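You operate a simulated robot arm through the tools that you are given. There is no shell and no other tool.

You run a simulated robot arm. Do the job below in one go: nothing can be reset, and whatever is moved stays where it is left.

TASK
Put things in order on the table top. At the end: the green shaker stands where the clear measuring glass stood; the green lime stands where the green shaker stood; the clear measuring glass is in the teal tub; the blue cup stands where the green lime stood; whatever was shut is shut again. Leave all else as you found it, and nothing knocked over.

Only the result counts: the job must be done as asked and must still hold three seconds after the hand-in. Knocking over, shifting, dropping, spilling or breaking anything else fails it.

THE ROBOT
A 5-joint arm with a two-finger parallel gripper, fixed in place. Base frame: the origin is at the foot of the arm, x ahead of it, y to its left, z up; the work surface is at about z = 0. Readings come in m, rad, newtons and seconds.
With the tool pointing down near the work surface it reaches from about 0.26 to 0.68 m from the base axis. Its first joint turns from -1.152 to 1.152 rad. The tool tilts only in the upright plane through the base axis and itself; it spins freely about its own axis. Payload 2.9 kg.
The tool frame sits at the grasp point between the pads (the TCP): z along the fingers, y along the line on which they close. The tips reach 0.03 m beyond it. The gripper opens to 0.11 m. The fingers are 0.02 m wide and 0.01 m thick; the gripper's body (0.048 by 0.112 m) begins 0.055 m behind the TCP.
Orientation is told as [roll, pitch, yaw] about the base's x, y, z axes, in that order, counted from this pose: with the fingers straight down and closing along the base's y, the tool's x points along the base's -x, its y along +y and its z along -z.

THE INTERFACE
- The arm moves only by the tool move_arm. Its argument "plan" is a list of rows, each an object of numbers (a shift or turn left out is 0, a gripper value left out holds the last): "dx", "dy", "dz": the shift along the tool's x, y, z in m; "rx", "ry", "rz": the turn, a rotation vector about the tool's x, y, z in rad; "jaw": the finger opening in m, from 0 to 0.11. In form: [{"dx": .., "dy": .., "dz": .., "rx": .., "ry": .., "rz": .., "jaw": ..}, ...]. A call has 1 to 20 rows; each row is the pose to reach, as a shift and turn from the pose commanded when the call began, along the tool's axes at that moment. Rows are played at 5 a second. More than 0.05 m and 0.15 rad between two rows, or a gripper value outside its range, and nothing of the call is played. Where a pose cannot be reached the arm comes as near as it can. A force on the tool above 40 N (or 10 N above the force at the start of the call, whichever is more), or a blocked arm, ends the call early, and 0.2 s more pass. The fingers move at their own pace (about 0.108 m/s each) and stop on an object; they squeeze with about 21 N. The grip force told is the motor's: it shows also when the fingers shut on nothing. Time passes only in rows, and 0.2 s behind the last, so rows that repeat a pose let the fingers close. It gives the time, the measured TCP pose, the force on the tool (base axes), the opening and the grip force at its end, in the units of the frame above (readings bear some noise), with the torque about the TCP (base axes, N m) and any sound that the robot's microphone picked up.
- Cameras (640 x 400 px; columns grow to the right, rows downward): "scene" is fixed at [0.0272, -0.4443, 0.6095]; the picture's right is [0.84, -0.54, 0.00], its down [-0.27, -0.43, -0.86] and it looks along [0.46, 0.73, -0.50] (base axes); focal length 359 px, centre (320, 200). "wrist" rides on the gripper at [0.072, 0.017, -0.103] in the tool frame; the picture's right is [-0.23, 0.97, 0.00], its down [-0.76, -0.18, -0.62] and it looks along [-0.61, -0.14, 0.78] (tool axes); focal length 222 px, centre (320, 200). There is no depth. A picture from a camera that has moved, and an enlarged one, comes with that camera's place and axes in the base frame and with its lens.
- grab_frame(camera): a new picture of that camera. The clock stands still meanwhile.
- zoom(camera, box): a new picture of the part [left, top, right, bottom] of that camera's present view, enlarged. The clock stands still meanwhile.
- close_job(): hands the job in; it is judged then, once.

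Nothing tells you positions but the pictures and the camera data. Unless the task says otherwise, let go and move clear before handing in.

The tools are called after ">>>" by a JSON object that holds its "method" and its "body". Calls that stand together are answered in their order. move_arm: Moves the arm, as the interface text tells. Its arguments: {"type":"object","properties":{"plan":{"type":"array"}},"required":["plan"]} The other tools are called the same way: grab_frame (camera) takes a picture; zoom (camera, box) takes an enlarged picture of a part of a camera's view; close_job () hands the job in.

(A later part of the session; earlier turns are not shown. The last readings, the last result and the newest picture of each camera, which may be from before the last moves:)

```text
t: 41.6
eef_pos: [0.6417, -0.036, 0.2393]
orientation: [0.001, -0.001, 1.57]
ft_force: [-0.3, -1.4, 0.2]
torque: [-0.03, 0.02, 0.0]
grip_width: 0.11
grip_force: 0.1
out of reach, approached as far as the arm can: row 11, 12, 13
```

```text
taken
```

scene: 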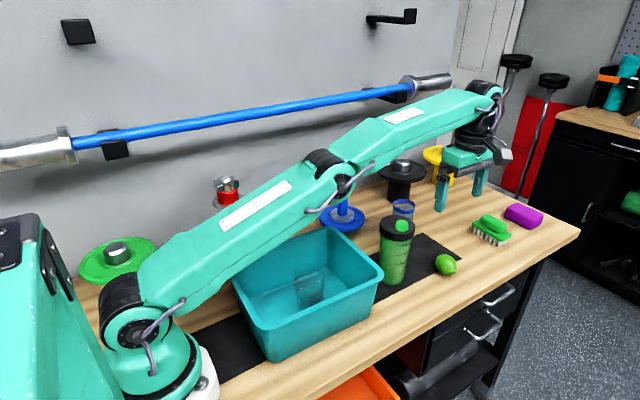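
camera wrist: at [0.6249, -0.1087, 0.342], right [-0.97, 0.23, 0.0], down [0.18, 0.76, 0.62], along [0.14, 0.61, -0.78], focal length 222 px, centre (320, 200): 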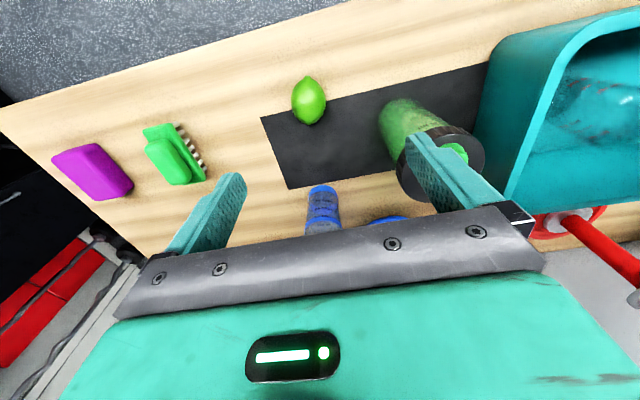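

The arm is at full stretch at this height; lower down it can reach the lime. I'll zoom on the lime for its exact place and axis.

>>> {"method": "zoom", "body": {"camera": "wrist", "box": [240, 50, 380, 150]}}

>>> {"method": "zoom", "body": {"camera": "scene", "box": [370, 180, 490, 300]}}

```text
4.00 times, centred on (310, 100) of wrist
camera zoom: at [0.6249, -0.1087, 0.342], right [-0.97, 0.23, 0.0], down [0.18, 0.76, 0.62], along [0.14, 0.61, -0.78], focal length 888 px, centre (360, 600)
```

zoom: 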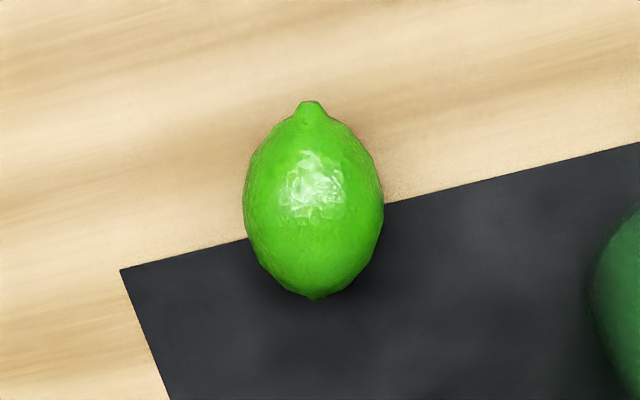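

```text
3.33 times, centred on (430, 240) of scene
camera zoom: at [0.0272, -0.4443, 0.6095], right [0.84, -0.54, 0.0], down [-0.27, -0.43, -0.86], along [0.46, 0.73, -0.5], focal length 1197 px, centre (-47, 67)
```

zoom: 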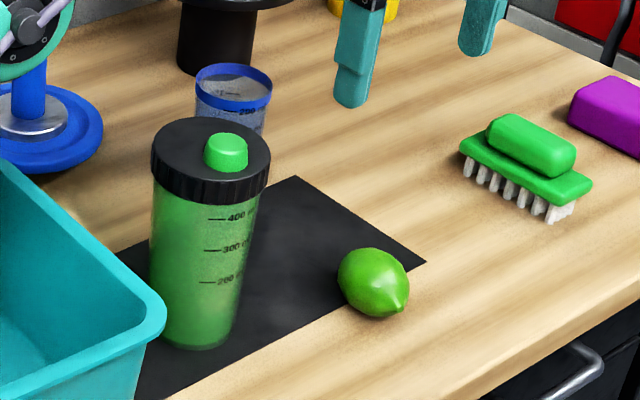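

>>> {"method": "move_arm", "body": {"plan": [{"dz": 0.02, "rz": 0.06}, {"dz": 0.045, "rz": 0.12}, {"dz": 0.07, "rz": 0.18}, {"dz": 0.095, "rz": 0.229}, {"dz": 0.11, "rz": 0.229}, {"dz": 0.11, "rz": 0.229}, {"dz": 0.11, "rz": 0.229}]}}

>>> {"method": "zoom", "body": {"camera": "wrist", "box": [220, 50, 420, 200]}}

```text
t: 43.2
eef_pos: [0.6419, -0.0356, 0.1295]
orientation: [0.001, -0.001, 1.342]
ft_force: [0.4, 0.1, -0.1]
torque: [-0.01, -0.01, 0.01]
grip_width: 0.1101
grip_force: 0.2
```

```text
2.67 times, centred on (320, 125) of wrist
camera zoom: at [0.6085, -0.1025, 0.2334], right [-0.9, 0.44, 0.0], down [0.35, 0.7, 0.62], along [0.28, 0.56, -0.78], focal length 592 px, centre (320, 400)
```

zoom: 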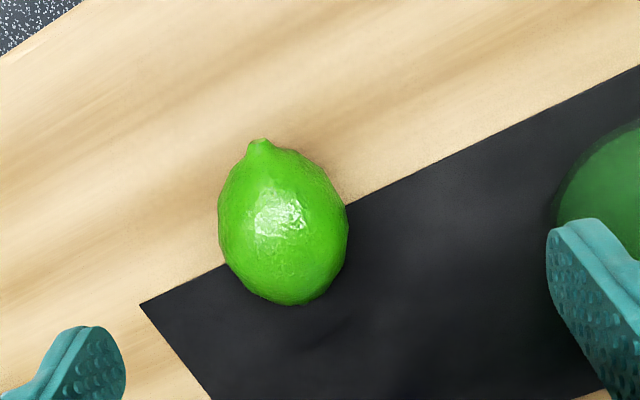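

The lime's centre is at about (0.6585, −0.033). I'll line up and descend until the tips are just above the surface.

>>> {"method": "move_arm", "body": {"plan": [{"dx": -0.0065, "dy": -0.0154, "dz": 0.005}, {"dx": -0.0065, "dy": -0.0154, "dz": 0.025}, {"dx": -0.0065, "dy": -0.0154, "dz": 0.045}, {"dx": -0.0065, "dy": -0.0154, "dz": 0.065}, {"dx": -0.0065, "dy": -0.0154, "dz": 0.08}, {"dx": -0.0065, "dy": -0.0154, "dz": 0.09}, {"dx": -0.0065, "dy": -0.0154, "dz": 0.09}]}}

>>> {"method": "grab_frame", "body": {"camera": "wrist"}}

>>> {"method": "zoom", "body": {"camera": "scene", "box": [360, 150, 520, 300]}}

```text
t: 44.8
eef_pos: [0.6581, -0.0334, 0.0402]
orientation: [-0.001, 0.0, 1.343]
ft_force: [-0.6, -0.7, -0.6]
torque: [-0.03, 0.0, -0.02]
grip_width: 0.1099
grip_force: 0.1
```

```text
taken
camera wrist: at [0.6249, -0.1003, 0.1429], right [-0.9, 0.44, 0.0], down [0.35, 0.7, 0.62], along [0.28, 0.56, -0.78], focal length 222 px, centre (320, 200)
```

wrist: 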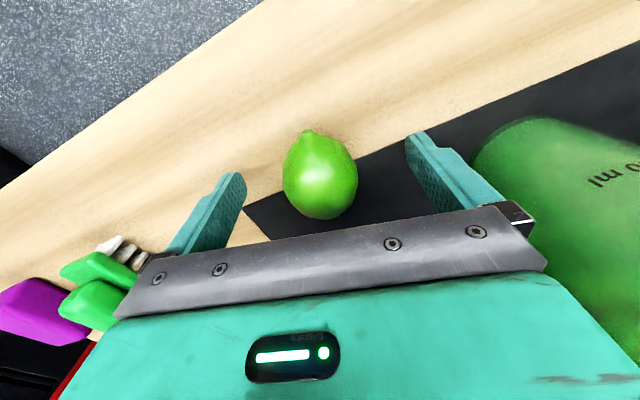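

```text
2.67 times, centred on (440, 225) of scene
camera zoom: at [0.0272, -0.4443, 0.6095], right [0.84, -0.54, 0.0], down [-0.27, -0.43, -0.86], along [0.46, 0.73, -0.5], focal length 958 px, centre (0, 133)
```

zoom: 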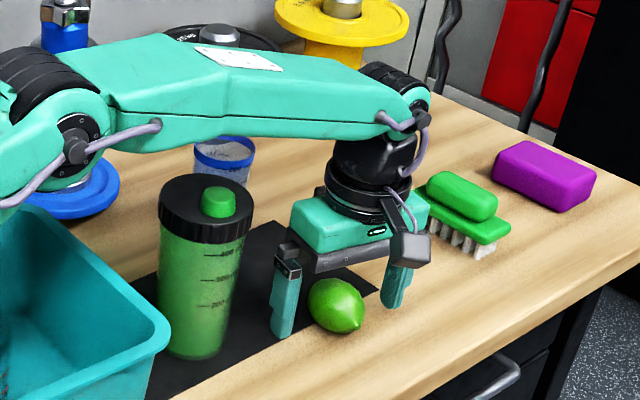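

The lime is centred between the fingers. Down 4 mm more, then close gently.

>>> {"method": "move_arm", "body": {"plan": [{"dz": 0.002}, {"dz": 0.004}, {"dz": 0.004, "jaw": 0.09}, {"dz": 0.004, "jaw": 0.07}, {"dz": 0.004, "jaw": 0.055}, {"dz": 0.004, "jaw": 0.045}, {"dz": 0.004, "jaw": 0.035}, {"dz": 0.004, "jaw": 0.03}, {"dz": 0.004, "jaw": 0.03}, {"dz": 0.004, "jaw": 0.03}]}}

>>> {"method": "grab_frame", "body": {"camera": "wrist"}}

```text
t: 47.0
eef_pos: [0.6584, -0.0321, 0.0352]
orientation: [-0.002, 0.001, 1.343]
ft_force: [0.5, -0.7, 0.9]
torque: [0.0, -0.04, 0.02]
grip_width: 0.0465
grip_force: 20.5
```

```text
taken
camera wrist: at [0.6245, -0.0999, 0.1387], right [-0.9, 0.44, 0.0], down [0.35, 0.7, 0.62], along [0.28, 0.56, -0.78], focal length 222 px, centre (320, 200)
```

wrist: 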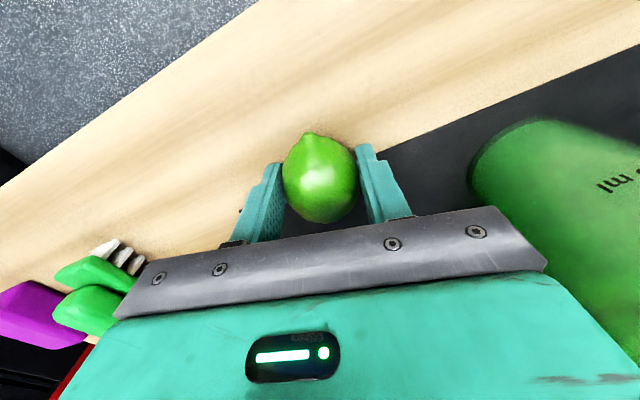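

The lime is held (0.0465 wide). I'll lift it, then draw it in and up to a height clear of the shaker.

>>> {"method": "move_arm", "body": {"plan": [{"dz": -0.008}, {"dz": -0.025}, {"dz": -0.05}, {"dz": -0.08}, {"dz": -0.11}, {"dx": 0.01, "dy": 0.0125, "dz": -0.135}, {"dx": 0.02, "dy": 0.025, "dz": -0.165}, {"dx": 0.03, "dy": 0.0376, "dz": -0.195}, {"dx": 0.0404, "dy": 0.0502, "dz": -0.22}, {"dx": 0.0404, "dy": 0.0502, "dz": -0.22}, {"dx": 0.0404, "dy": 0.0502, "dz": -0.22}]}}

>>> {"method": "grab_frame", "body": {"camera": "wrist"}}

>>> {"method": "grab_frame", "body": {"camera": "scene"}}

```text
t: 49.4
eef_pos: [0.6039, -0.0586, 0.2557]
orientation: [0.0, 0.001, 1.343]
ft_force: [0.0, 0.4, -0.7]
torque: [-0.04, -0.02, 0.0]
grip_width: 0.0466
grip_force: 20.9
```

```text
taken
camera wrist: at [0.5703, -0.126, 0.3599], right [-0.9, 0.44, 0.0], down [0.35, 0.7, 0.62], along [0.28, 0.56, -0.78], focal length 222 px, centre (320, 200)
```

wrist: 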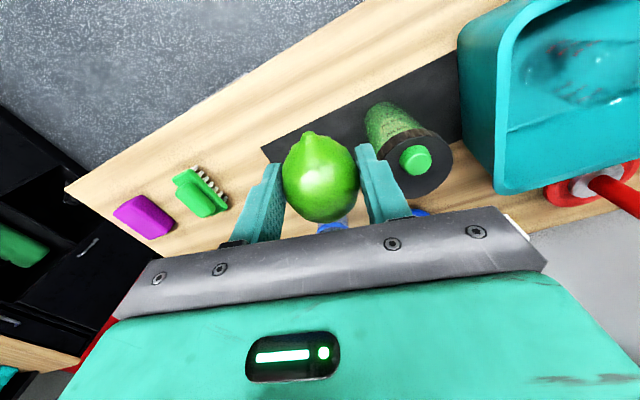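

```text
taken
```

scene: 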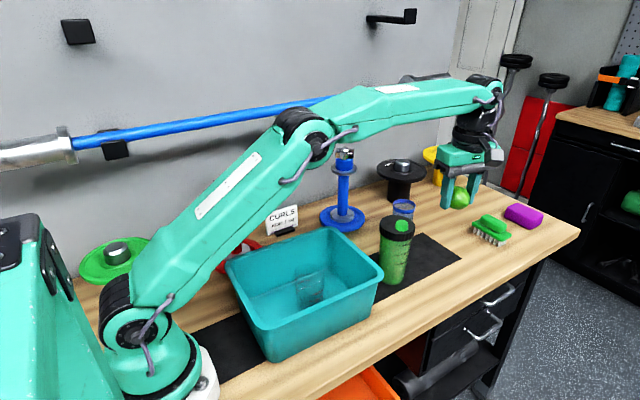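

Carrying the lime high over the shaker to the shaker's old spot at (0.378, 0.248).

>>> {"method": "move_arm", "body": {"plan": [{"dx": -0.008, "dy": 0.009, "dz": -0.005}, {"dx": -0.025, "dy": 0.029, "dz": -0.015}, {"dx": -0.047, "dy": 0.055, "dz": -0.025}, {"dx": -0.069, "dy": 0.081, "dz": -0.025}, {"dx": -0.091, "dy": 0.107, "dz": -0.025}, {"dx": -0.113, "dy": 0.133, "dz": -0.025}, {"dx": -0.136, "dy": 0.159, "dz": -0.025}, {"dx": -0.159, "dy": 0.186, "dz": -0.025}, {"dx": -0.182, "dy": 0.213, "dz": -0.025}, {"dx": -0.205, "dy": 0.24, "dz": -0.025}, {"dx": -0.227, "dy": 0.265, "dz": -0.025}, {"dx": -0.241, "dy": 0.282, "dz": -0.025}, {"dx": -0.2479, "dy": 0.2895, "dz": -0.025}, {"dx": -0.2479, "dy": 0.2895, "dz": -0.025}, {"dx": -0.2479, "dy": 0.2895, "dz": -0.025}]}}

>>> {"method": "grab_frame", "body": {"camera": "wrist"}}

>>> {"method": "grab_frame", "body": {"camera": "scene"}}

```text
t: 52.6
eef_pos: [0.3764, 0.2453, 0.2816]
orientation: [0.0, -0.001, 1.341]
ft_force: [-0.1, 0.4, 0.2]
torque: [0.0, -0.04, 0.0]
grip_width: 0.0465
grip_force: 21.3
```

```text
taken
camera wrist: at [0.3427, 0.1794, 0.3845], right [-0.9, 0.44, 0.0], down [0.35, 0.7, 0.62], along [0.28, 0.56, -0.78], focal length 222 px, centre (320, 200)
```

wrist: 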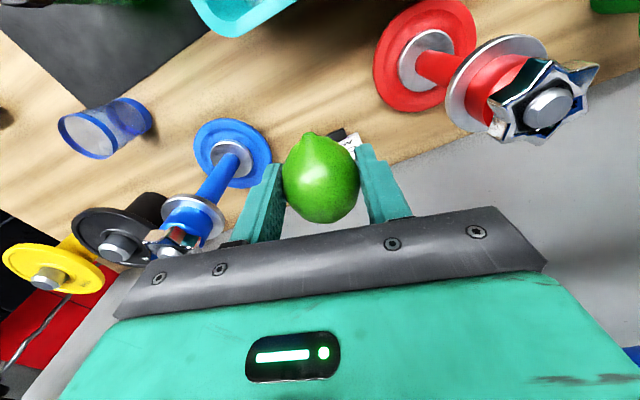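

```text
taken
```

scene: 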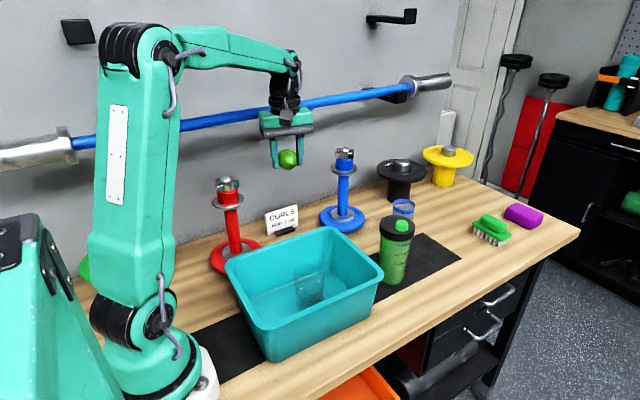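

The lime is above the spot. I'll turn the gripper so the camera stays clear of the tub rim, then lower most of the way.

>>> {"method": "move_arm", "body": {"plan": [{"dx": -0.001, "dy": -0.0005, "rz": 0.1}, {"dx": -0.002, "dy": -0.001, "rz": 0.22}, {"dx": -0.003, "dy": -0.0014, "rz": 0.34}, {"dx": -0.003, "dy": -0.0014, "rz": 0.46}, {"dx": -0.003, "dy": -0.0014, "rz": 0.58}, {"dx": -0.003, "dy": -0.0014, "rz": 0.7}, {"dx": -0.003, "dy": -0.0014, "rz": 0.7, "dz": 0.01}, {"dx": -0.003, "dy": -0.0014, "rz": 0.7, "dz": 0.04}, {"dx": -0.003, "dy": -0.0014, "rz": 0.7, "dz": 0.075}, {"dx": -0.003, "dy": -0.0014, "rz": 0.7, "dz": 0.11}, {"dx": -0.003, "dy": -0.0014, "rz": 0.7, "dz": 0.145}, {"dx": -0.003, "dy": -0.0014, "rz": 0.7, "dz": 0.175}, {"dx": -0.003, "dy": -0.0014, "rz": 0.7, "dz": 0.2}, {"dx": -0.003, "dy": -0.0014, "rz": 0.7, "dz": 0.215}, {"dx": -0.003, "dy": -0.0014, "rz": 0.7, "dz": 0.215}]}}

>>> {"method": "grab_frame", "body": {"camera": "wrist"}}

>>> {"method": "zoom", "body": {"camera": "scene", "box": [200, 110, 400, 270]}}

```text
t: 55.8
eef_pos: [0.3787, 0.2489, 0.0659]
orientation: [-0.001, 0.001, 0.643]
ft_force: [-0.7, -0.8, 0.6]
torque: [0.01, 0.03, 0.01]
grip_width: 0.0467
grip_force: 21.1
```

```text
taken
camera wrist: at [0.3095, 0.2188, 0.1697], right [-0.4, 0.92, 0.0], down [0.72, 0.31, 0.62], along [0.57, 0.25, -0.78], focal length 222 px, centre (320, 200)
```

wrist: 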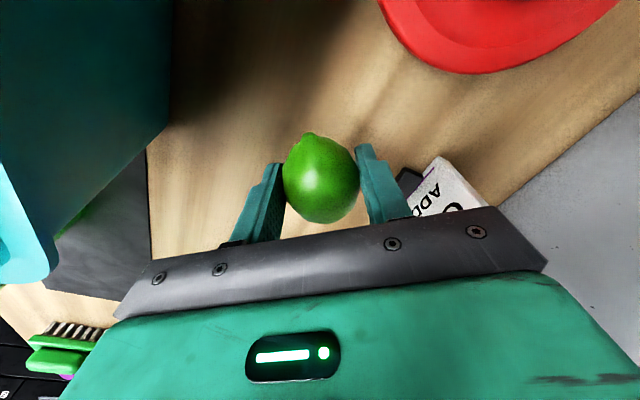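

```text
2.50 times, centred on (300, 190) of scene
camera zoom: at [0.0272, -0.4443, 0.6095], right [0.84, -0.54, 0.0], down [-0.27, -0.43, -0.86], along [0.46, 0.73, -0.5], focal length 898 px, centre (370, 225)
```

zoom: 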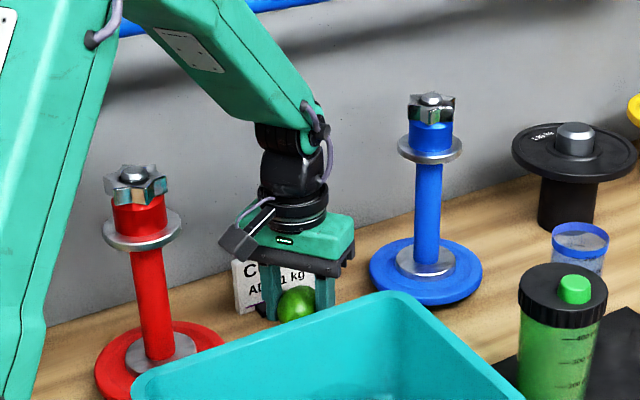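

>>> {"method": "move_arm", "body": {"plan": [{"dz": 0.008}, {"dz": 0.016}, {"dz": 0.022}, {"dz": 0.026}, {"dz": 0.026}]}}

```text
t: 57.0
eef_pos: [0.3782, 0.2474, 0.0414]
orientation: [0.001, 0.001, 0.643]
ft_force: [0.2, -0.2, 0.0]
torque: [-0.02, 0.01, 0.03]
grip_width: 0.0466
grip_force: 20.3
```

>>> {"method": "move_arm", "body": {"plan": [{"dz": 0.0015}, {"dz": 0.003}, {"dz": 0.0045}, {"dz": 0.0045}]}}

```text
t: 58.0
eef_pos: [0.3769, 0.2486, 0.0362]
orientation: [0.001, -0.001, 0.641]
ft_force: [0.5, 0.0, -1.1]
torque: [0.04, 0.01, 0.0]
grip_width: 0.0464
grip_force: 21.1
```

>>> {"method": "move_arm", "body": {"plan": [{"dz": 0.001}, {"dz": 0.002}, {"dz": 0.002}]}}

```text
t: 58.8
eef_pos: [0.3772, 0.2504, 0.0355]
orientation: [0.0, -0.002, 0.642]
ft_force: [-2.8, -6.4, 17.9]
torque: [-0.14, 0.07, 0.0]
grip_width: 0.0468
grip_force: 20.5
```

Contact. I'll back off about 1.5 mm and open slowly so the lime settles without rolling.

>>> {"method": "move_arm", "body": {"plan": [{"dz": -0.0015}, {"dz": -0.0015}]}}

```text
t: 59.4
eef_pos: [0.3776, 0.2483, 0.0359]
orientation: [0.0, 0.0, 0.641]
ft_force: [0.3, 0.6, -0.7]
torque: [-0.02, 0.02, -0.01]
grip_width: 0.0465
grip_force: 20.9
```

>>> {"method": "move_arm", "body": {"plan": [{"jaw": 0.047}, {"jaw": 0.049}, {"jaw": 0.052}, {"jaw": 0.056}, {"jaw": 0.062}, {"jaw": 0.068}, {"jaw": 0.074}, {"jaw": 0.074}]}}

>>> {"method": "grab_frame", "body": {"camera": "wrist"}}

>>> {"method": "zoom", "body": {"camera": "scene", "box": [200, 110, 400, 270]}}

```text
t: 61.2
eef_pos: [0.3772, 0.2495, 0.0368]
orientation: [0.001, 0.0, 0.642]
ft_force: [0.6, 0.4, 0.3]
torque: [-0.02, 0.0, -0.02]
grip_width: 0.0739
grip_force: 0.1
```

```text
taken
camera wrist: at [0.3087, 0.2191, 0.1394], right [-0.4, 0.92, 0.0], down [0.72, 0.31, 0.62], along [0.57, 0.25, -0.78], focal length 222 px, centre (320, 200)
```

wrist: 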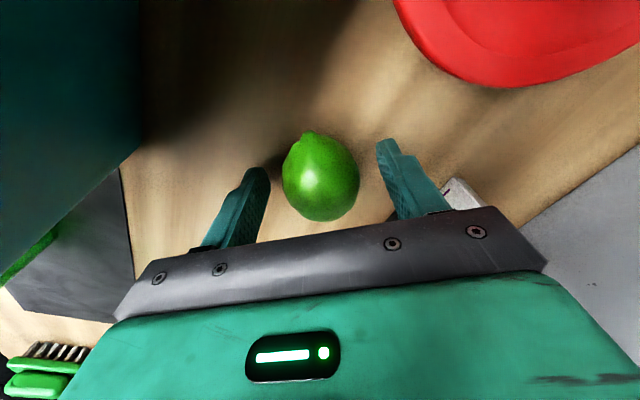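

```text
2.50 times, centred on (300, 190) of scene
camera zoom: at [0.0272, -0.4443, 0.6095], right [0.84, -0.54, 0.0], down [-0.27, -0.43, -0.86], along [0.46, 0.73, -0.5], focal length 898 px, centre (370, 225)
```

zoom: 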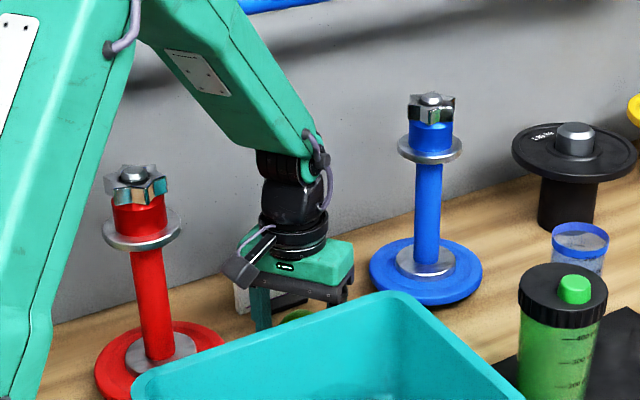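

The lime lies still. I'll rise straight up, then verify.

>>> {"method": "move_arm", "body": {"plan": [{"dz": -0.01}, {"dz": -0.03}, {"dz": -0.06}, {"dz": -0.1}, {"dz": -0.14}, {"dz": -0.18}, {"dz": -0.22}, {"dz": -0.25}, {"dz": -0.25}]}}

>>> {"method": "grab_frame", "body": {"camera": "wrist"}}

>>> {"method": "grab_frame", "body": {"camera": "scene"}}

```text
t: 63.2
eef_pos: [0.3777, 0.2496, 0.2862]
orientation: [0.0, 0.0, 0.643]
ft_force: [-0.3, 0.3, 0.9]
torque: [0.0, 0.0, 0.01]
grip_width: 0.074
grip_force: 0.0
```

```text
taken
camera wrist: at [0.3078, 0.2196, 0.3891], right [-0.4, 0.92, 0.0], down [0.72, 0.31, 0.62], along [0.57, 0.25, -0.78], focal length 222 px, centre (320, 200)
```

wrist: 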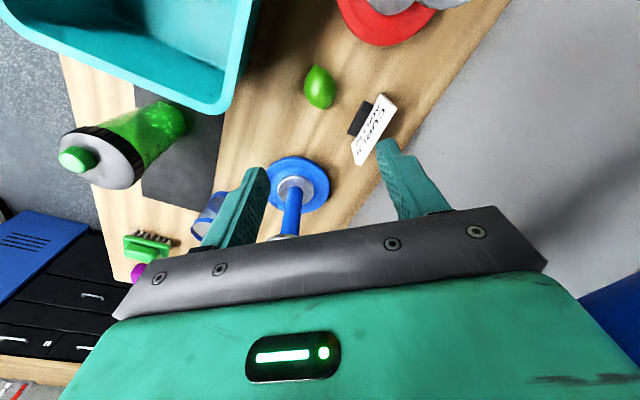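

```text
taken
```

scene: 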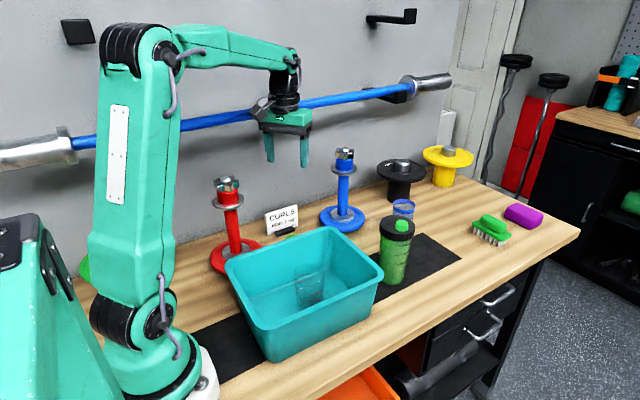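

The lime now stands at the shaker's old place. Next is the blue cup near (0.685, 0.148), just beyond straight-down reach, so I'll tilt the tool outward. I'll spin the gripper half a turn so the camera ends on the outer side, clear of the shaker.

>>> {"method": "move_arm", "body": {"plan": [{"dx": -0.0055, "dy": -0.0121, "dz": 0.001, "rz": -0.1428, "jaw": 0.11}, {"dx": -0.0111, "dy": -0.0242, "dz": 0.002, "rz": -0.2856}, {"dx": -0.0166, "dy": -0.0363, "dz": 0.002, "rz": -0.4284}, {"dx": -0.0222, "dy": -0.0484, "dz": 0.003, "rz": -0.5712}, {"dx": -0.0277, "dy": -0.0605, "dz": 0.004, "rz": -0.714}, {"dx": -0.0333, "dy": -0.0726, "dz": 0.005, "rz": -0.8567}, {"dx": -0.0388, "dy": -0.0847, "dz": 0.006, "rz": -0.9995}, {"dx": -0.0443, "dy": -0.0968, "dz": 0.007, "rz": -1.1423}, {"dx": -0.0499, "dy": -0.1089, "dz": 0.008, "rz": -1.2851}, {"dx": -0.0554, "dy": -0.121, "dz": 0.008, "rz": -1.4279}, {"dx": -0.061, "dy": -0.1331, "dz": 0.009, "rz": -1.5707}, {"dx": -0.0665, "dy": -0.1452, "dz": 0.01, "rz": -1.7135}, {"dx": -0.072, "dy": -0.1573, "dz": 0.011, "rz": -1.8563}, {"dx": -0.0776, "dy": -0.1694, "dz": 0.012, "rz": -1.9991}, {"dx": -0.0831, "dy": -0.1815, "dz": 0.013, "rz": -2.1418}, {"dx": -0.0887, "dy": -0.1936, "dz": 0.013, "rz": -2.2846}, {"dx": -0.0942, "dy": -0.2057, "dz": 0.014, "rz": -2.4274}, {"dx": -0.0998, "dy": -0.2178, "dz": 0.015, "rz": -2.5702}, {"dx": -0.1053, "dy": -0.2299, "dz": 0.016, "rz": -2.713}, {"dx": -0.1053, "dy": -0.2299, "dz": 0.016, "rz": -2.713}]}}

>>> {"method": "grab_frame", "body": {"camera": "wrist"}}

>>> {"method": "grab_frame", "body": {"camera": "scene"}}

```text
t: 67.4
eef_pos: [0.5886, 0.1441, 0.2682]
orientation: [0.0, -0.001, -3.032]
ft_force: [0.0, 1.4, 0.8]
torque: [0.03, 0.01, 0.02]
grip_width: 0.1102
grip_force: 0.0
out of reach, approached as far as the arm can: row 19, 20
```

```text
taken
camera wrist: at [0.6613, 0.1346, 0.3729], right [-0.12, -0.99, 0.0], down [-0.78, 0.09, 0.62], along [-0.62, 0.07, -0.78], focal length 222 px, centre (320, 200)
```

wrist: 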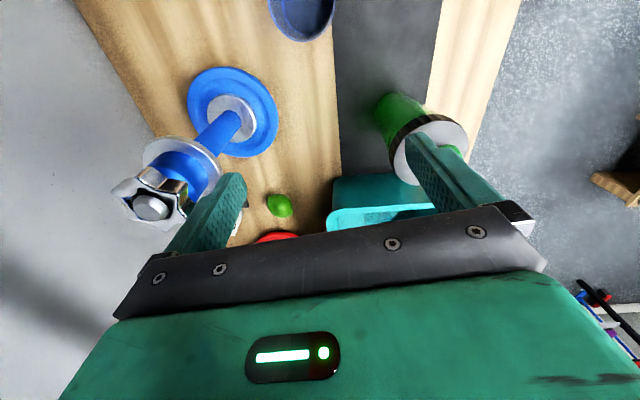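

```text
taken
```

scene: 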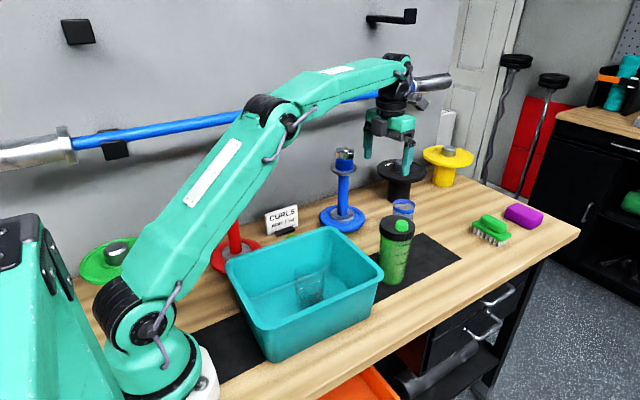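

The wrist spin seems to stop slightly short of a half turn, which is fine. I'll back the spin off a little and come down near the cup before tilting.

>>> {"method": "move_arm", "body": {"plan": [{"dx": 0.004, "dy": 0.003, "dz": 0.017, "rz": 0.025}, {"dx": 0.008, "dy": 0.006, "dz": 0.034, "rz": 0.05}, {"dx": 0.012, "dy": 0.009, "dz": 0.051, "rz": 0.07}, {"dx": 0.0151, "dy": 0.0123, "dz": 0.0682, "rz": 0.084}, {"dx": 0.0151, "dy": 0.0123, "dz": 0.0682, "rz": 0.084}, {"dx": 0.0151, "dy": 0.0123, "dz": 0.0682, "rz": 0.084}]}}

>>> {"method": "grab_frame", "body": {"camera": "wrist"}}

```text
t: 68.8
eef_pos: [0.6051, 0.1323, 0.2047]
orientation: [0.0, -0.002, -3.118]
ft_force: [0.0, 0.6, 0.1]
torque: [-0.04, -0.01, 0.03]
grip_width: 0.1098
grip_force: 0.2
```

```text
taken
camera wrist: at [0.6769, 0.1175, 0.3066], right [-0.2, -0.98, 0.0], down [-0.77, 0.16, 0.62], along [-0.61, 0.13, -0.78], focal length 222 px, centre (320, 200)
```

wrist: 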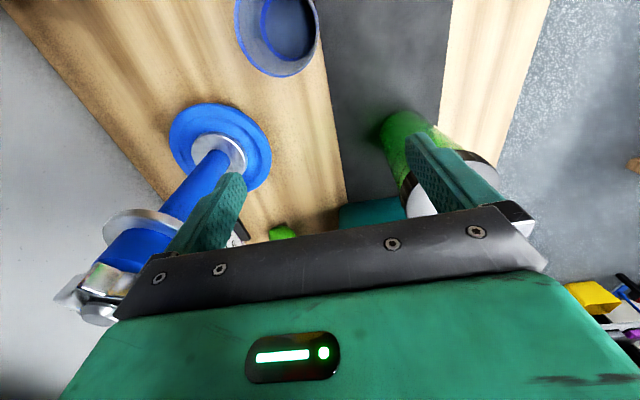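

>>> {"method": "zoom", "body": {"camera": "wrist", "box": [210, 0, 350, 100]}}

```text
4.00 times, centred on (280, 50) of wrist
camera zoom: at [0.6769, 0.1175, 0.3066], right [-0.2, -0.98, 0.0], down [-0.77, 0.16, 0.62], along [-0.61, 0.13, -0.78], focal length 888 px, centre (480, 800)
```

zoom: 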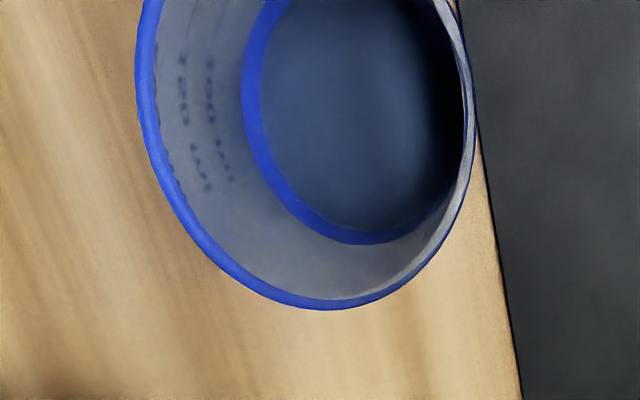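

The cup's centre is at about (0.681, 0.150). I'll tilt the tool outward by 0.25 rad and move above the cup, then check.

>>> {"method": "move_arm", "body": {"plan": [{"dx": 0.0153, "dy": -0.0031, "dz": 0.008, "rx": 0.0096, "ry": 0.0491}, {"dx": 0.0306, "dy": -0.0063, "dz": 0.016, "rx": 0.0192, "ry": 0.0982}, {"dx": 0.0458, "dy": -0.0094, "dz": 0.024, "rx": 0.0288, "ry": 0.1472}, {"dx": 0.0611, "dy": -0.0126, "dz": 0.034, "rx": 0.0384, "ry": 0.1963}, {"dx": 0.0764, "dy": -0.0157, "dz": 0.0465, "rx": 0.048, "ry": 0.2454}, {"dx": 0.0764, "dy": -0.0157, "dz": 0.0495, "rx": 0.048, "ry": 0.2454}, {"dx": 0.0764, "dy": -0.0157, "dz": 0.0495, "rx": 0.048, "ry": 0.2454}]}}

>>> {"method": "grab_frame", "body": {"camera": "wrist"}}

>>> {"method": "zoom", "body": {"camera": "scene", "box": [340, 100, 540, 290]}}

```text
t: 70.4
eef_pos: [0.6802, 0.1517, 0.153]
orientation: [-0.05, 0.246, -3.122]
ft_force: [0.8, -0.1, 0.0]
torque: [-0.01, 0.02, 0.05]
grip_width: 0.1098
grip_force: 0.1
```

```text
taken
camera wrist: at [0.7259, 0.13, 0.2698], right [-0.19, -0.98, -0.1], down [-0.89, 0.13, 0.43], along [-0.4, 0.17, -0.9], focal length 222 px, centre (320, 200)
```

wrist: 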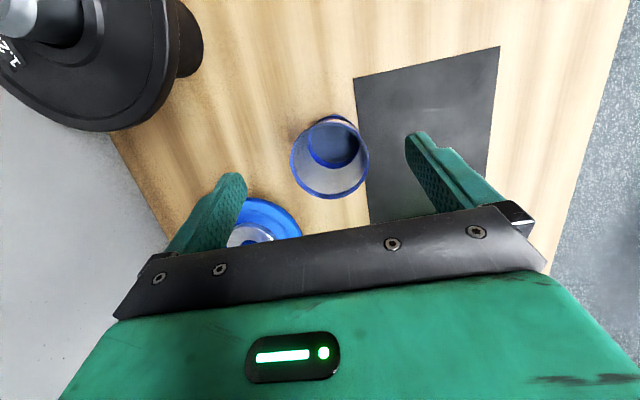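

```text
2.11 times, centred on (440, 195) of scene
camera zoom: at [0.0272, -0.4443, 0.6095], right [0.84, -0.54, 0.0], down [-0.27, -0.43, -0.86], along [0.46, 0.73, -0.5], focal length 756 px, centre (67, 210)
```

zoom: 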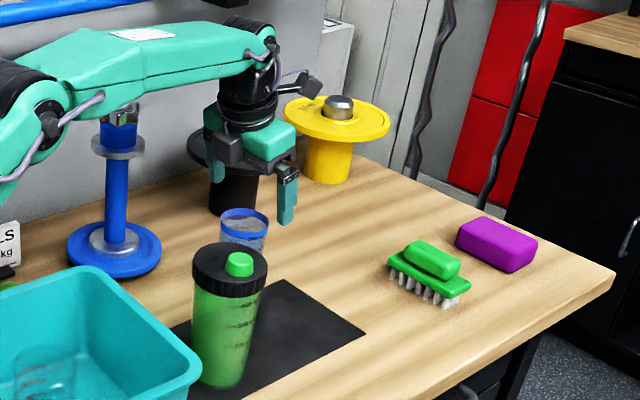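

>>> {"method": "zoom", "body": {"camera": "wrist", "box": [260, 90, 400, 210]}}

```text
3.33 times, centred on (330, 150) of wrist
camera zoom: at [0.7259, 0.13, 0.2698], right [-0.19, -0.98, -0.1], down [-0.89, 0.13, 0.43], along [-0.4, 0.17, -0.9], focal length 740 px, centre (287, 367)
```

zoom: 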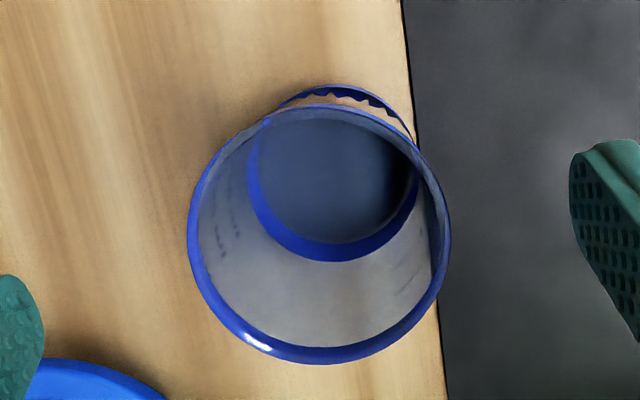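

The cup's centre is at (0.682, 0.149), within 2 mm of the tool. I'll descend vertically, keeping the tilt.

>>> {"method": "move_arm", "body": {"plan": [{"dx": -0.0025, "dy": 0.003, "dz": 0.014}, {"dx": -0.0065, "dy": 0.004, "dz": 0.03}, {"dx": -0.0105, "dy": 0.005, "dz": 0.046}, {"dx": -0.014, "dy": 0.0055, "dz": 0.061}, {"dx": -0.017, "dy": 0.006, "dz": 0.073}, {"dx": -0.0187, "dy": 0.006, "dz": 0.0807}, {"dx": -0.0187, "dy": 0.006, "dz": 0.0807}, {"dx": -0.0187, "dy": 0.006, "dz": 0.0807}]}}

>>> {"method": "grab_frame", "body": {"camera": "wrist"}}

>>> {"method": "zoom", "body": {"camera": "scene", "box": [340, 100, 540, 290]}}

```text
t: 72.2
eef_pos: [0.6826, 0.1495, 0.0709]
orientation: [-0.051, 0.248, -3.124]
ft_force: [0.9, 0.2, -1.3]
torque: [0.05, 0.01, -0.02]
grip_width: 0.1098
grip_force: 0.1
```

```text
taken
camera wrist: at [0.728, 0.1281, 0.1871], right [-0.19, -0.98, -0.1], down [-0.89, 0.13, 0.43], along [-0.4, 0.17, -0.9], focal length 222 px, centre (320, 200)
```

wrist: 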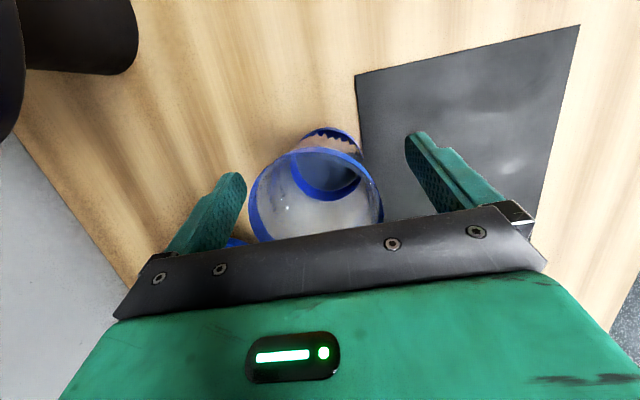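

```text
2.11 times, centred on (440, 195) of scene
camera zoom: at [0.0272, -0.4443, 0.6095], right [0.84, -0.54, 0.0], down [-0.27, -0.43, -0.86], along [0.46, 0.73, -0.5], focal length 756 px, centre (67, 210)
```

zoom: 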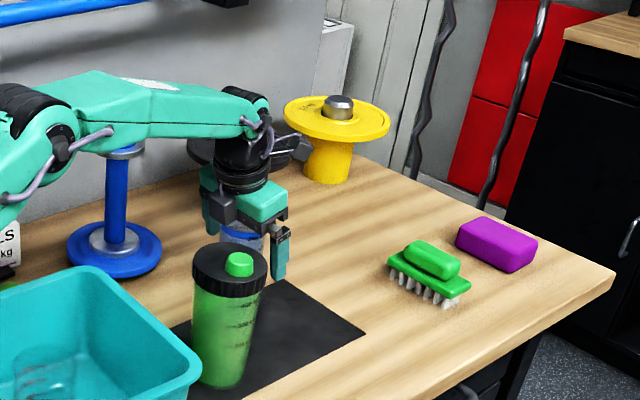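

The cup sits between the fingers. I'll close gently.

>>> {"method": "move_arm", "body": {"plan": [{"jaw": 0.09}, {"jaw": 0.078}, {"jaw": 0.068}, {"jaw": 0.06}, {"jaw": 0.052}, {"jaw": 0.045}, {"jaw": 0.045}, {"jaw": 0.045}]}}

>>> {"method": "grab_frame", "body": {"camera": "wrist"}}

```text
t: 74.0
eef_pos: [0.6832, 0.1492, 0.0701]
orientation: [-0.048, 0.246, -3.123]
ft_force: [0.5, -1.2, 0.8]
torque: [-0.06, 0.01, -0.01]
grip_width: 0.0563
grip_force: 21.4
```

```text
taken
camera wrist: at [0.728, 0.128, 0.1873], right [-0.19, -0.98, -0.1], down [-0.89, 0.13, 0.43], along [-0.4, 0.17, -0.9], focal length 222 px, centre (320, 200)
```

wrist: 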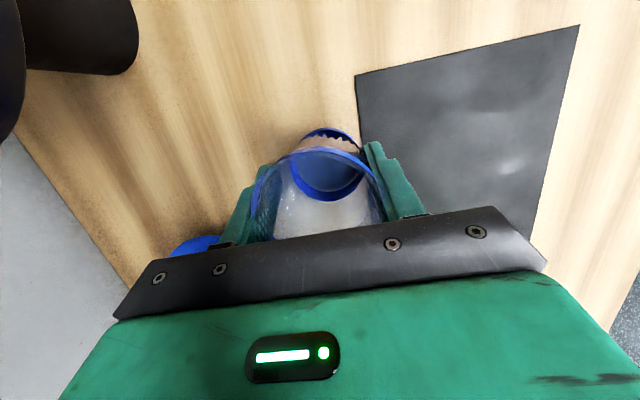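

The cup is gripped (0.056 wide). I'll lift it straight up by 7.5 cm, keeping the tilt, and check.

>>> {"method": "move_arm", "body": {"plan": [{"dx": 0.0012, "dy": -0.0002, "dz": -0.0048}, {"dx": 0.0036, "dy": -0.0007, "dz": -0.0145}, {"dx": 0.0073, "dy": -0.0014, "dz": -0.0291}, {"dx": 0.0109, "dy": -0.0021, "dz": -0.0436}, {"dx": 0.0146, "dy": -0.0029, "dz": -0.0581}, {"dx": 0.0182, "dy": -0.0036, "dz": -0.0727}, {"dx": 0.0182, "dy": -0.0036, "dz": -0.0727}, {"dx": 0.0182, "dy": -0.0036, "dz": -0.0727}]}}

>>> {"method": "grab_frame", "body": {"camera": "wrist"}}

>>> {"method": "zoom", "body": {"camera": "scene", "box": [340, 100, 540, 290]}}

```text
t: 75.8
eef_pos: [0.6824, 0.1475, 0.1444]
orientation: [-0.049, 0.246, -3.122]
ft_force: [-0.6, 0.6, -0.2]
torque: [0.02, 0.01, 0.0]
grip_width: 0.0563
grip_force: 20.9
```

```text
taken
camera wrist: at [0.7274, 0.1265, 0.2603], right [-0.19, -0.98, -0.1], down [-0.89, 0.13, 0.43], along [-0.4, 0.17, -0.9], focal length 222 px, centre (320, 200)
```

wrist: 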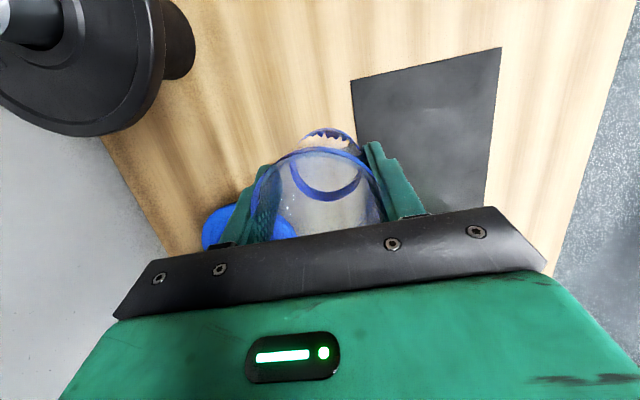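

```text
2.11 times, centred on (440, 195) of scene
camera zoom: at [0.0272, -0.4443, 0.6095], right [0.84, -0.54, 0.0], down [-0.27, -0.43, -0.86], along [0.46, 0.73, -0.5], focal length 756 px, centre (67, 210)
```

zoom: 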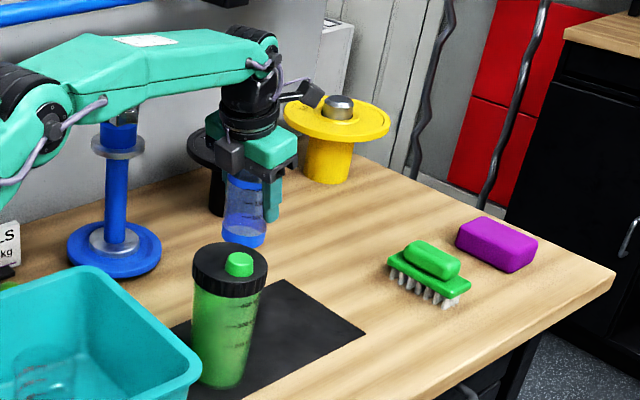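

The cup hangs upright. I'll swing it along an arc outside the shaker to the lime's old spot at (0.6585, −0.033).

>>> {"method": "move_arm", "body": {"plan": [{"dx": -0.0003, "dy": 0.0118, "dz": -0.0006, "rx": -0.004, "ry": 0.0008, "rz": 0.0162}, {"dx": -0.0007, "dy": 0.0237, "dz": -0.0013, "rx": -0.0081, "ry": 0.0016, "rz": 0.0323}, {"dx": -0.0021, "dy": 0.047, "dz": -0.0028, "rx": -0.0162, "ry": 0.0032, "rz": 0.0647}, {"dx": -0.0043, "dy": 0.0702, "dz": -0.0045, "rx": -0.0243, "ry": 0.0048, "rz": 0.097}, {"dx": -0.0073, "dy": 0.093, "dz": -0.0064, "rx": -0.0324, "ry": 0.0064, "rz": 0.1293}, {"dx": -0.011, "dy": 0.1155, "dz": -0.0084, "rx": -0.0405, "ry": 0.0079, "rz": 0.1616}, {"dx": -0.0155, "dy": 0.1379, "dz": -0.0106, "rx": -0.0486, "ry": 0.0095, "rz": 0.194}, {"dx": -0.0206, "dy": 0.1598, "dz": -0.013, "rx": -0.0567, "ry": 0.0111, "rz": 0.2263}, {"dx": -0.0235, "dy": 0.1706, "dz": -0.0142, "rx": -0.0608, "ry": 0.0119, "rz": 0.2425}, {"dx": -0.0264, "dy": 0.1813, "dz": -0.0155, "rx": -0.0648, "ry": 0.0127, "rz": 0.2586}, {"dx": -0.0264, "dy": 0.1813, "dz": -0.0155, "rx": -0.0648, "ry": 0.0127, "rz": 0.2586}, {"dx": -0.0264, "dy": 0.1813, "dz": -0.0155, "rx": -0.0648, "ry": 0.0127, "rz": 0.2586}]}}

>>> {"method": "grab_frame", "body": {"camera": "wrist"}}

>>> {"method": "zoom", "body": {"camera": "scene", "box": [340, 100, 540, 290]}}

```text
t: 78.4
eef_pos: [0.6578, -0.0326, 0.1451]
orientation: [-0.05, 0.246, 2.895]
ft_force: [-0.3, -0.6, 0.1]
torque: [-0.03, -0.02, -0.01]
grip_width: 0.0565
grip_force: 21.4
```

```text
taken
camera wrist: at [0.6957, -0.065, 0.2625], right [-0.44, -0.89, -0.1], down [-0.83, 0.36, 0.43], along [-0.34, 0.27, -0.9], focal length 222 px, centre (320, 200)
```

wrist: 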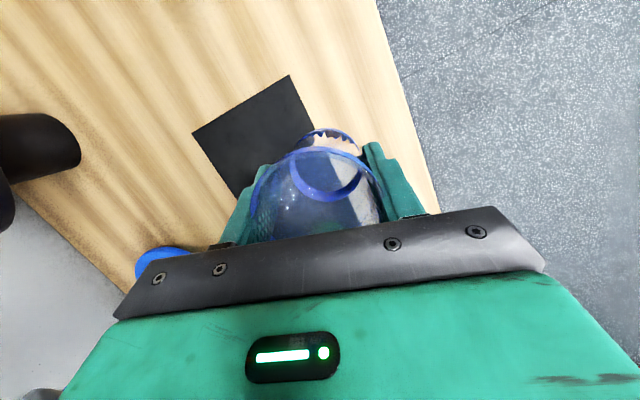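

```text
2.11 times, centred on (440, 195) of scene
camera zoom: at [0.0272, -0.4443, 0.6095], right [0.84, -0.54, 0.0], down [-0.27, -0.43, -0.86], along [0.46, 0.73, -0.5], focal length 756 px, centre (67, 210)
```

zoom: 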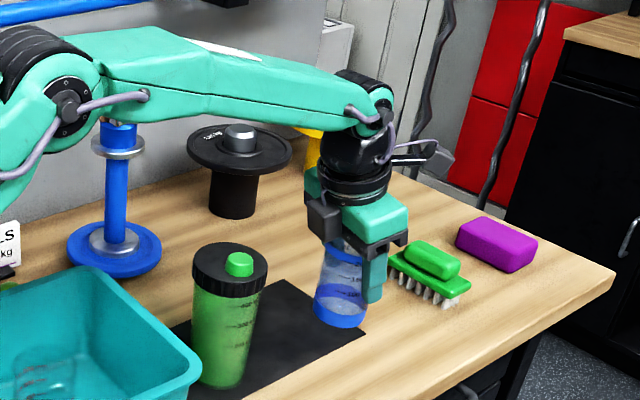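

The cup is above the lime's old spot, with the shaker clear. I'll lower vertically to just above the surface.

>>> {"method": "move_arm", "body": {"plan": [{"dx": -0.0024, "dy": 0.0005, "dz": 0.0097}, {"dx": -0.0061, "dy": 0.0012, "dz": 0.0242}, {"dx": -0.0097, "dy": 0.0019, "dz": 0.0388}, {"dx": -0.0126, "dy": 0.0025, "dz": 0.0504}, {"dx": -0.0146, "dy": 0.0029, "dz": 0.0581}, {"dx": -0.016, "dy": 0.0031, "dz": 0.0639}, {"dx": -0.016, "dy": 0.0031, "dz": 0.0639}]}}

>>> {"method": "zoom", "body": {"camera": "scene", "box": [360, 150, 520, 300]}}

>>> {"method": "grab_frame", "body": {"camera": "wrist"}}

```text
t: 80.0
eef_pos: [0.6595, -0.0326, 0.08]
orientation: [-0.048, 0.247, 2.893]
ft_force: [-1.3, 0.8, -0.6]
torque: [0.0, 0.03, 0.02]
grip_width: 0.0562
grip_force: 20.6
```

```text
2.67 times, centred on (440, 225) of scene
camera zoom: at [0.0272, -0.4443, 0.6095], right [0.84, -0.54, 0.0], down [-0.27, -0.43, -0.86], along [0.46, 0.73, -0.5], focal length 958 px, centre (0, 133)
```

zoom: 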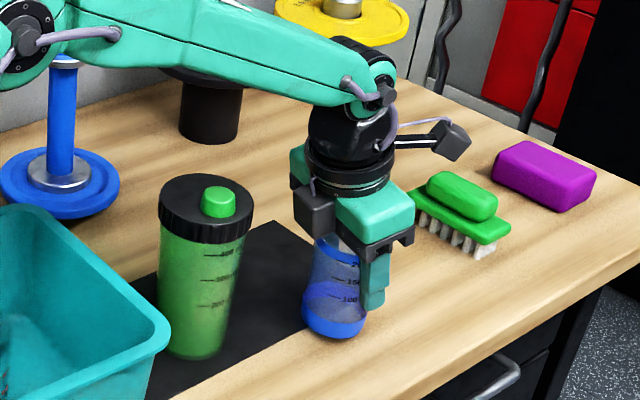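

```text
taken
camera wrist: at [0.6973, -0.0655, 0.1967], right [-0.44, -0.89, -0.1], down [-0.83, 0.36, 0.43], along [-0.34, 0.27, -0.9], focal length 222 px, centre (320, 200)
```

wrist: 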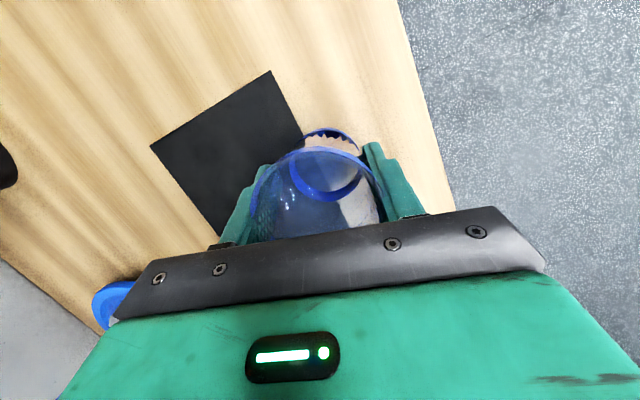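

>>> {"method": "move_arm", "body": {"plan": [{"dx": -0.0005, "dy": 0.0001, "dz": 0.0019}, {"dx": -0.001, "dy": 0.0002, "dz": 0.0039}, {"dx": -0.0015, "dy": 0.0003, "dz": 0.0058}, {"dx": -0.0015, "dy": 0.0003, "dz": 0.0058}]}}

```text
t: 81.0
eef_pos: [0.6583, -0.0331, 0.0732]
orientation: [-0.049, 0.243, 2.894]
ft_force: [-0.2, -0.5, -0.1]
torque: [0.01, -0.01, 0.02]
grip_width: 0.0561
grip_force: 20.4
```

>>> {"method": "move_arm", "body": {"plan": [{"dx": -0.0002, "dz": 0.001}, {"dx": -0.0005, "dy": 0.0001, "dz": 0.0019}, {"dx": -0.0005, "dy": 0.0001, "dz": 0.0019}]}}

```text
t: 81.8
eef_pos: [0.6593, -0.0318, 0.0723]
orientation: [-0.048, 0.246, 2.893]
ft_force: [-0.8, 0.4, 0.2]
torque: [0.02, -0.02, -0.02]
grip_width: 0.0562
grip_force: 21.2
```

>>> {"method": "move_arm", "body": {"plan": [{"dx": -0.0002, "dz": 0.001}, {"dx": -0.0004, "dy": 0.0001, "dz": 0.0015}, {"dx": -0.0004, "dy": 0.0001, "dz": 0.0015}]}}

```text
t: 82.6
eef_pos: [0.6584, -0.0325, 0.0697]
orientation: [-0.048, 0.246, 2.892]
ft_force: [-1.2, -1.0, 4.8]
torque: [-0.21, 0.1, -0.05]
grip_width: 0.0562
grip_force: 20.4
```

Contact with the surface. I'll open slowly.

>>> {"method": "move_arm", "body": {"plan": [{"jaw": 0.057}, {"jaw": 0.06}, {"jaw": 0.066}, {"jaw": 0.076}, {"jaw": 0.09}, {"jaw": 0.105}, {"jaw": 0.11}, {"jaw": 0.11}]}}

>>> {"method": "grab_frame", "body": {"camera": "wrist"}}

>>> {"method": "zoom", "body": {"camera": "scene", "box": [360, 150, 520, 300]}}

```text
t: 84.4
eef_pos: [0.6588, -0.0312, 0.0705]
orientation: [-0.048, 0.247, 2.893]
ft_force: [-0.6, -0.3, 0.4]
torque: [0.01, 0.0, -0.02]
grip_width: 0.1099
grip_force: 0.2
```

```text
taken
camera wrist: at [0.6969, -0.0647, 0.1865], right [-0.44, -0.89, -0.1], down [-0.83, 0.36, 0.43], along [-0.34, 0.27, -0.9], focal length 222 px, centre (320, 200)
```

wrist: 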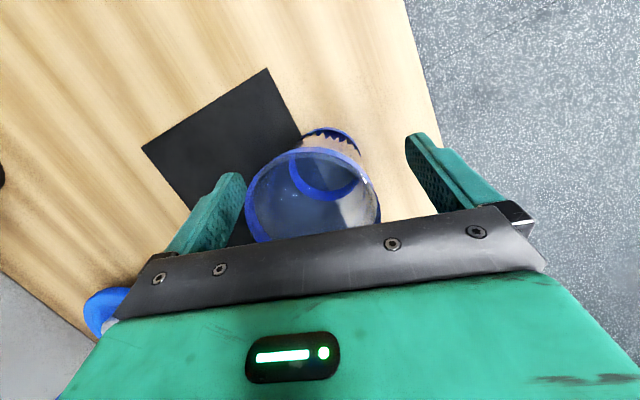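

```text
2.67 times, centred on (440, 225) of scene
camera zoom: at [0.0272, -0.4443, 0.6095], right [0.84, -0.54, 0.0], down [-0.27, -0.43, -0.86], along [0.46, 0.73, -0.5], focal length 958 px, centre (0, 133)
```

zoom: 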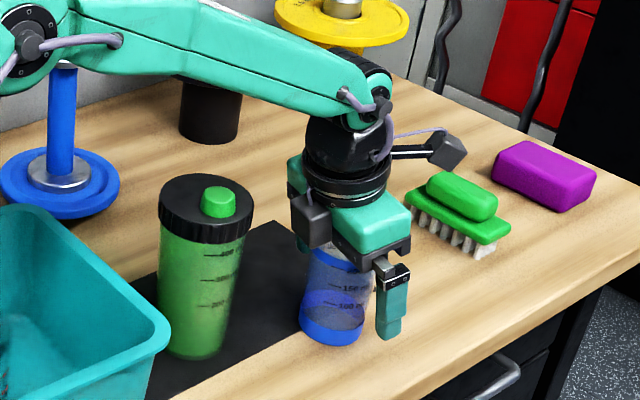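

The cup stands upright on its spot. I'll withdraw straight up, then check everything.

>>> {"method": "move_arm", "body": {"plan": [{"dx": 0.0024, "dy": -0.0005, "dz": -0.0097}, {"dx": 0.0061, "dy": -0.0012, "dz": -0.0242}, {"dx": 0.0109, "dy": -0.0021, "dz": -0.0436}, {"dx": 0.017, "dy": -0.0033, "dz": -0.0678}, {"dx": 0.0231, "dy": -0.0045, "dz": -0.092}, {"dx": 0.0291, "dy": -0.0057, "dz": -0.1163}, {"dx": 0.0352, "dy": -0.0069, "dz": -0.1405}, {"dx": 0.0352, "dy": -0.0069, "dz": -0.1405}]}}

>>> {"method": "grab_frame", "body": {"camera": "wrist"}}

>>> {"method": "grab_frame", "body": {"camera": "scene"}}

>>> {"method": "zoom", "body": {"camera": "scene", "box": [350, 170, 510, 300]}}

```text
t: 86.2
eef_pos: [0.6591, -0.0316, 0.2162]
orientation: [-0.049, 0.246, 2.893]
ft_force: [0.6, -0.8, -0.6]
torque: [-0.01, 0.06, 0.01]
grip_width: 0.11
grip_force: 0.1
```

```text
taken
camera wrist: at [0.697, -0.0648, 0.3326], right [-0.44, -0.89, -0.1], down [-0.83, 0.36, 0.43], along [-0.34, 0.27, -0.9], focal length 222 px, centre (320, 200)
```

wrist: 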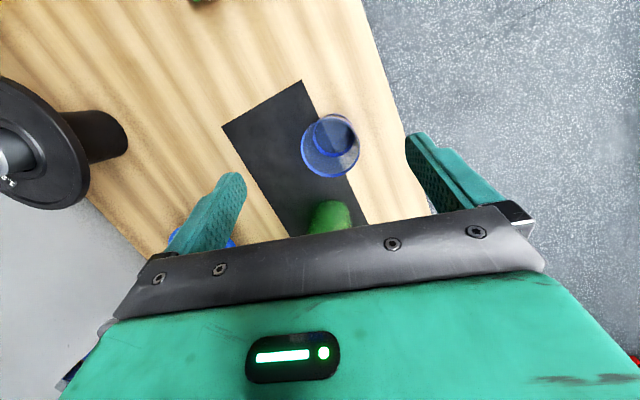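

```text
taken
```

scene: 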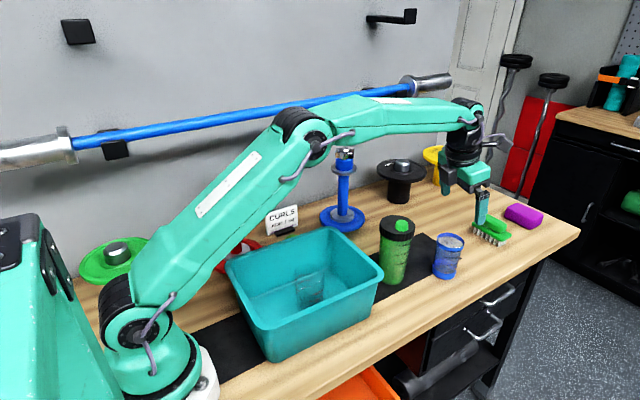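

```text
3.08 times, centred on (430, 235) of scene
camera zoom: at [0.0272, -0.4443, 0.6095], right [0.84, -0.54, 0.0], down [-0.27, -0.43, -0.86], along [0.46, 0.73, -0.5], focal length 1105 px, centre (-18, 92)
```

zoom: 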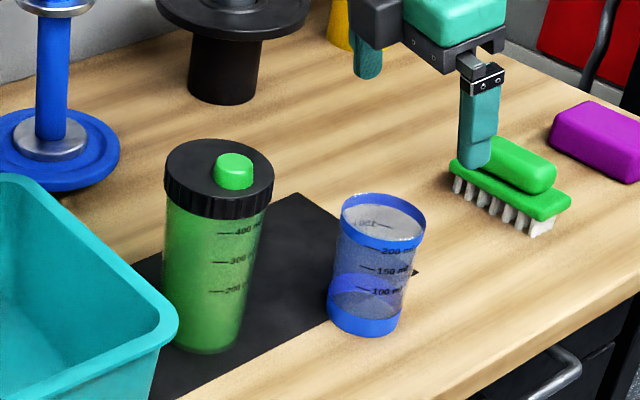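

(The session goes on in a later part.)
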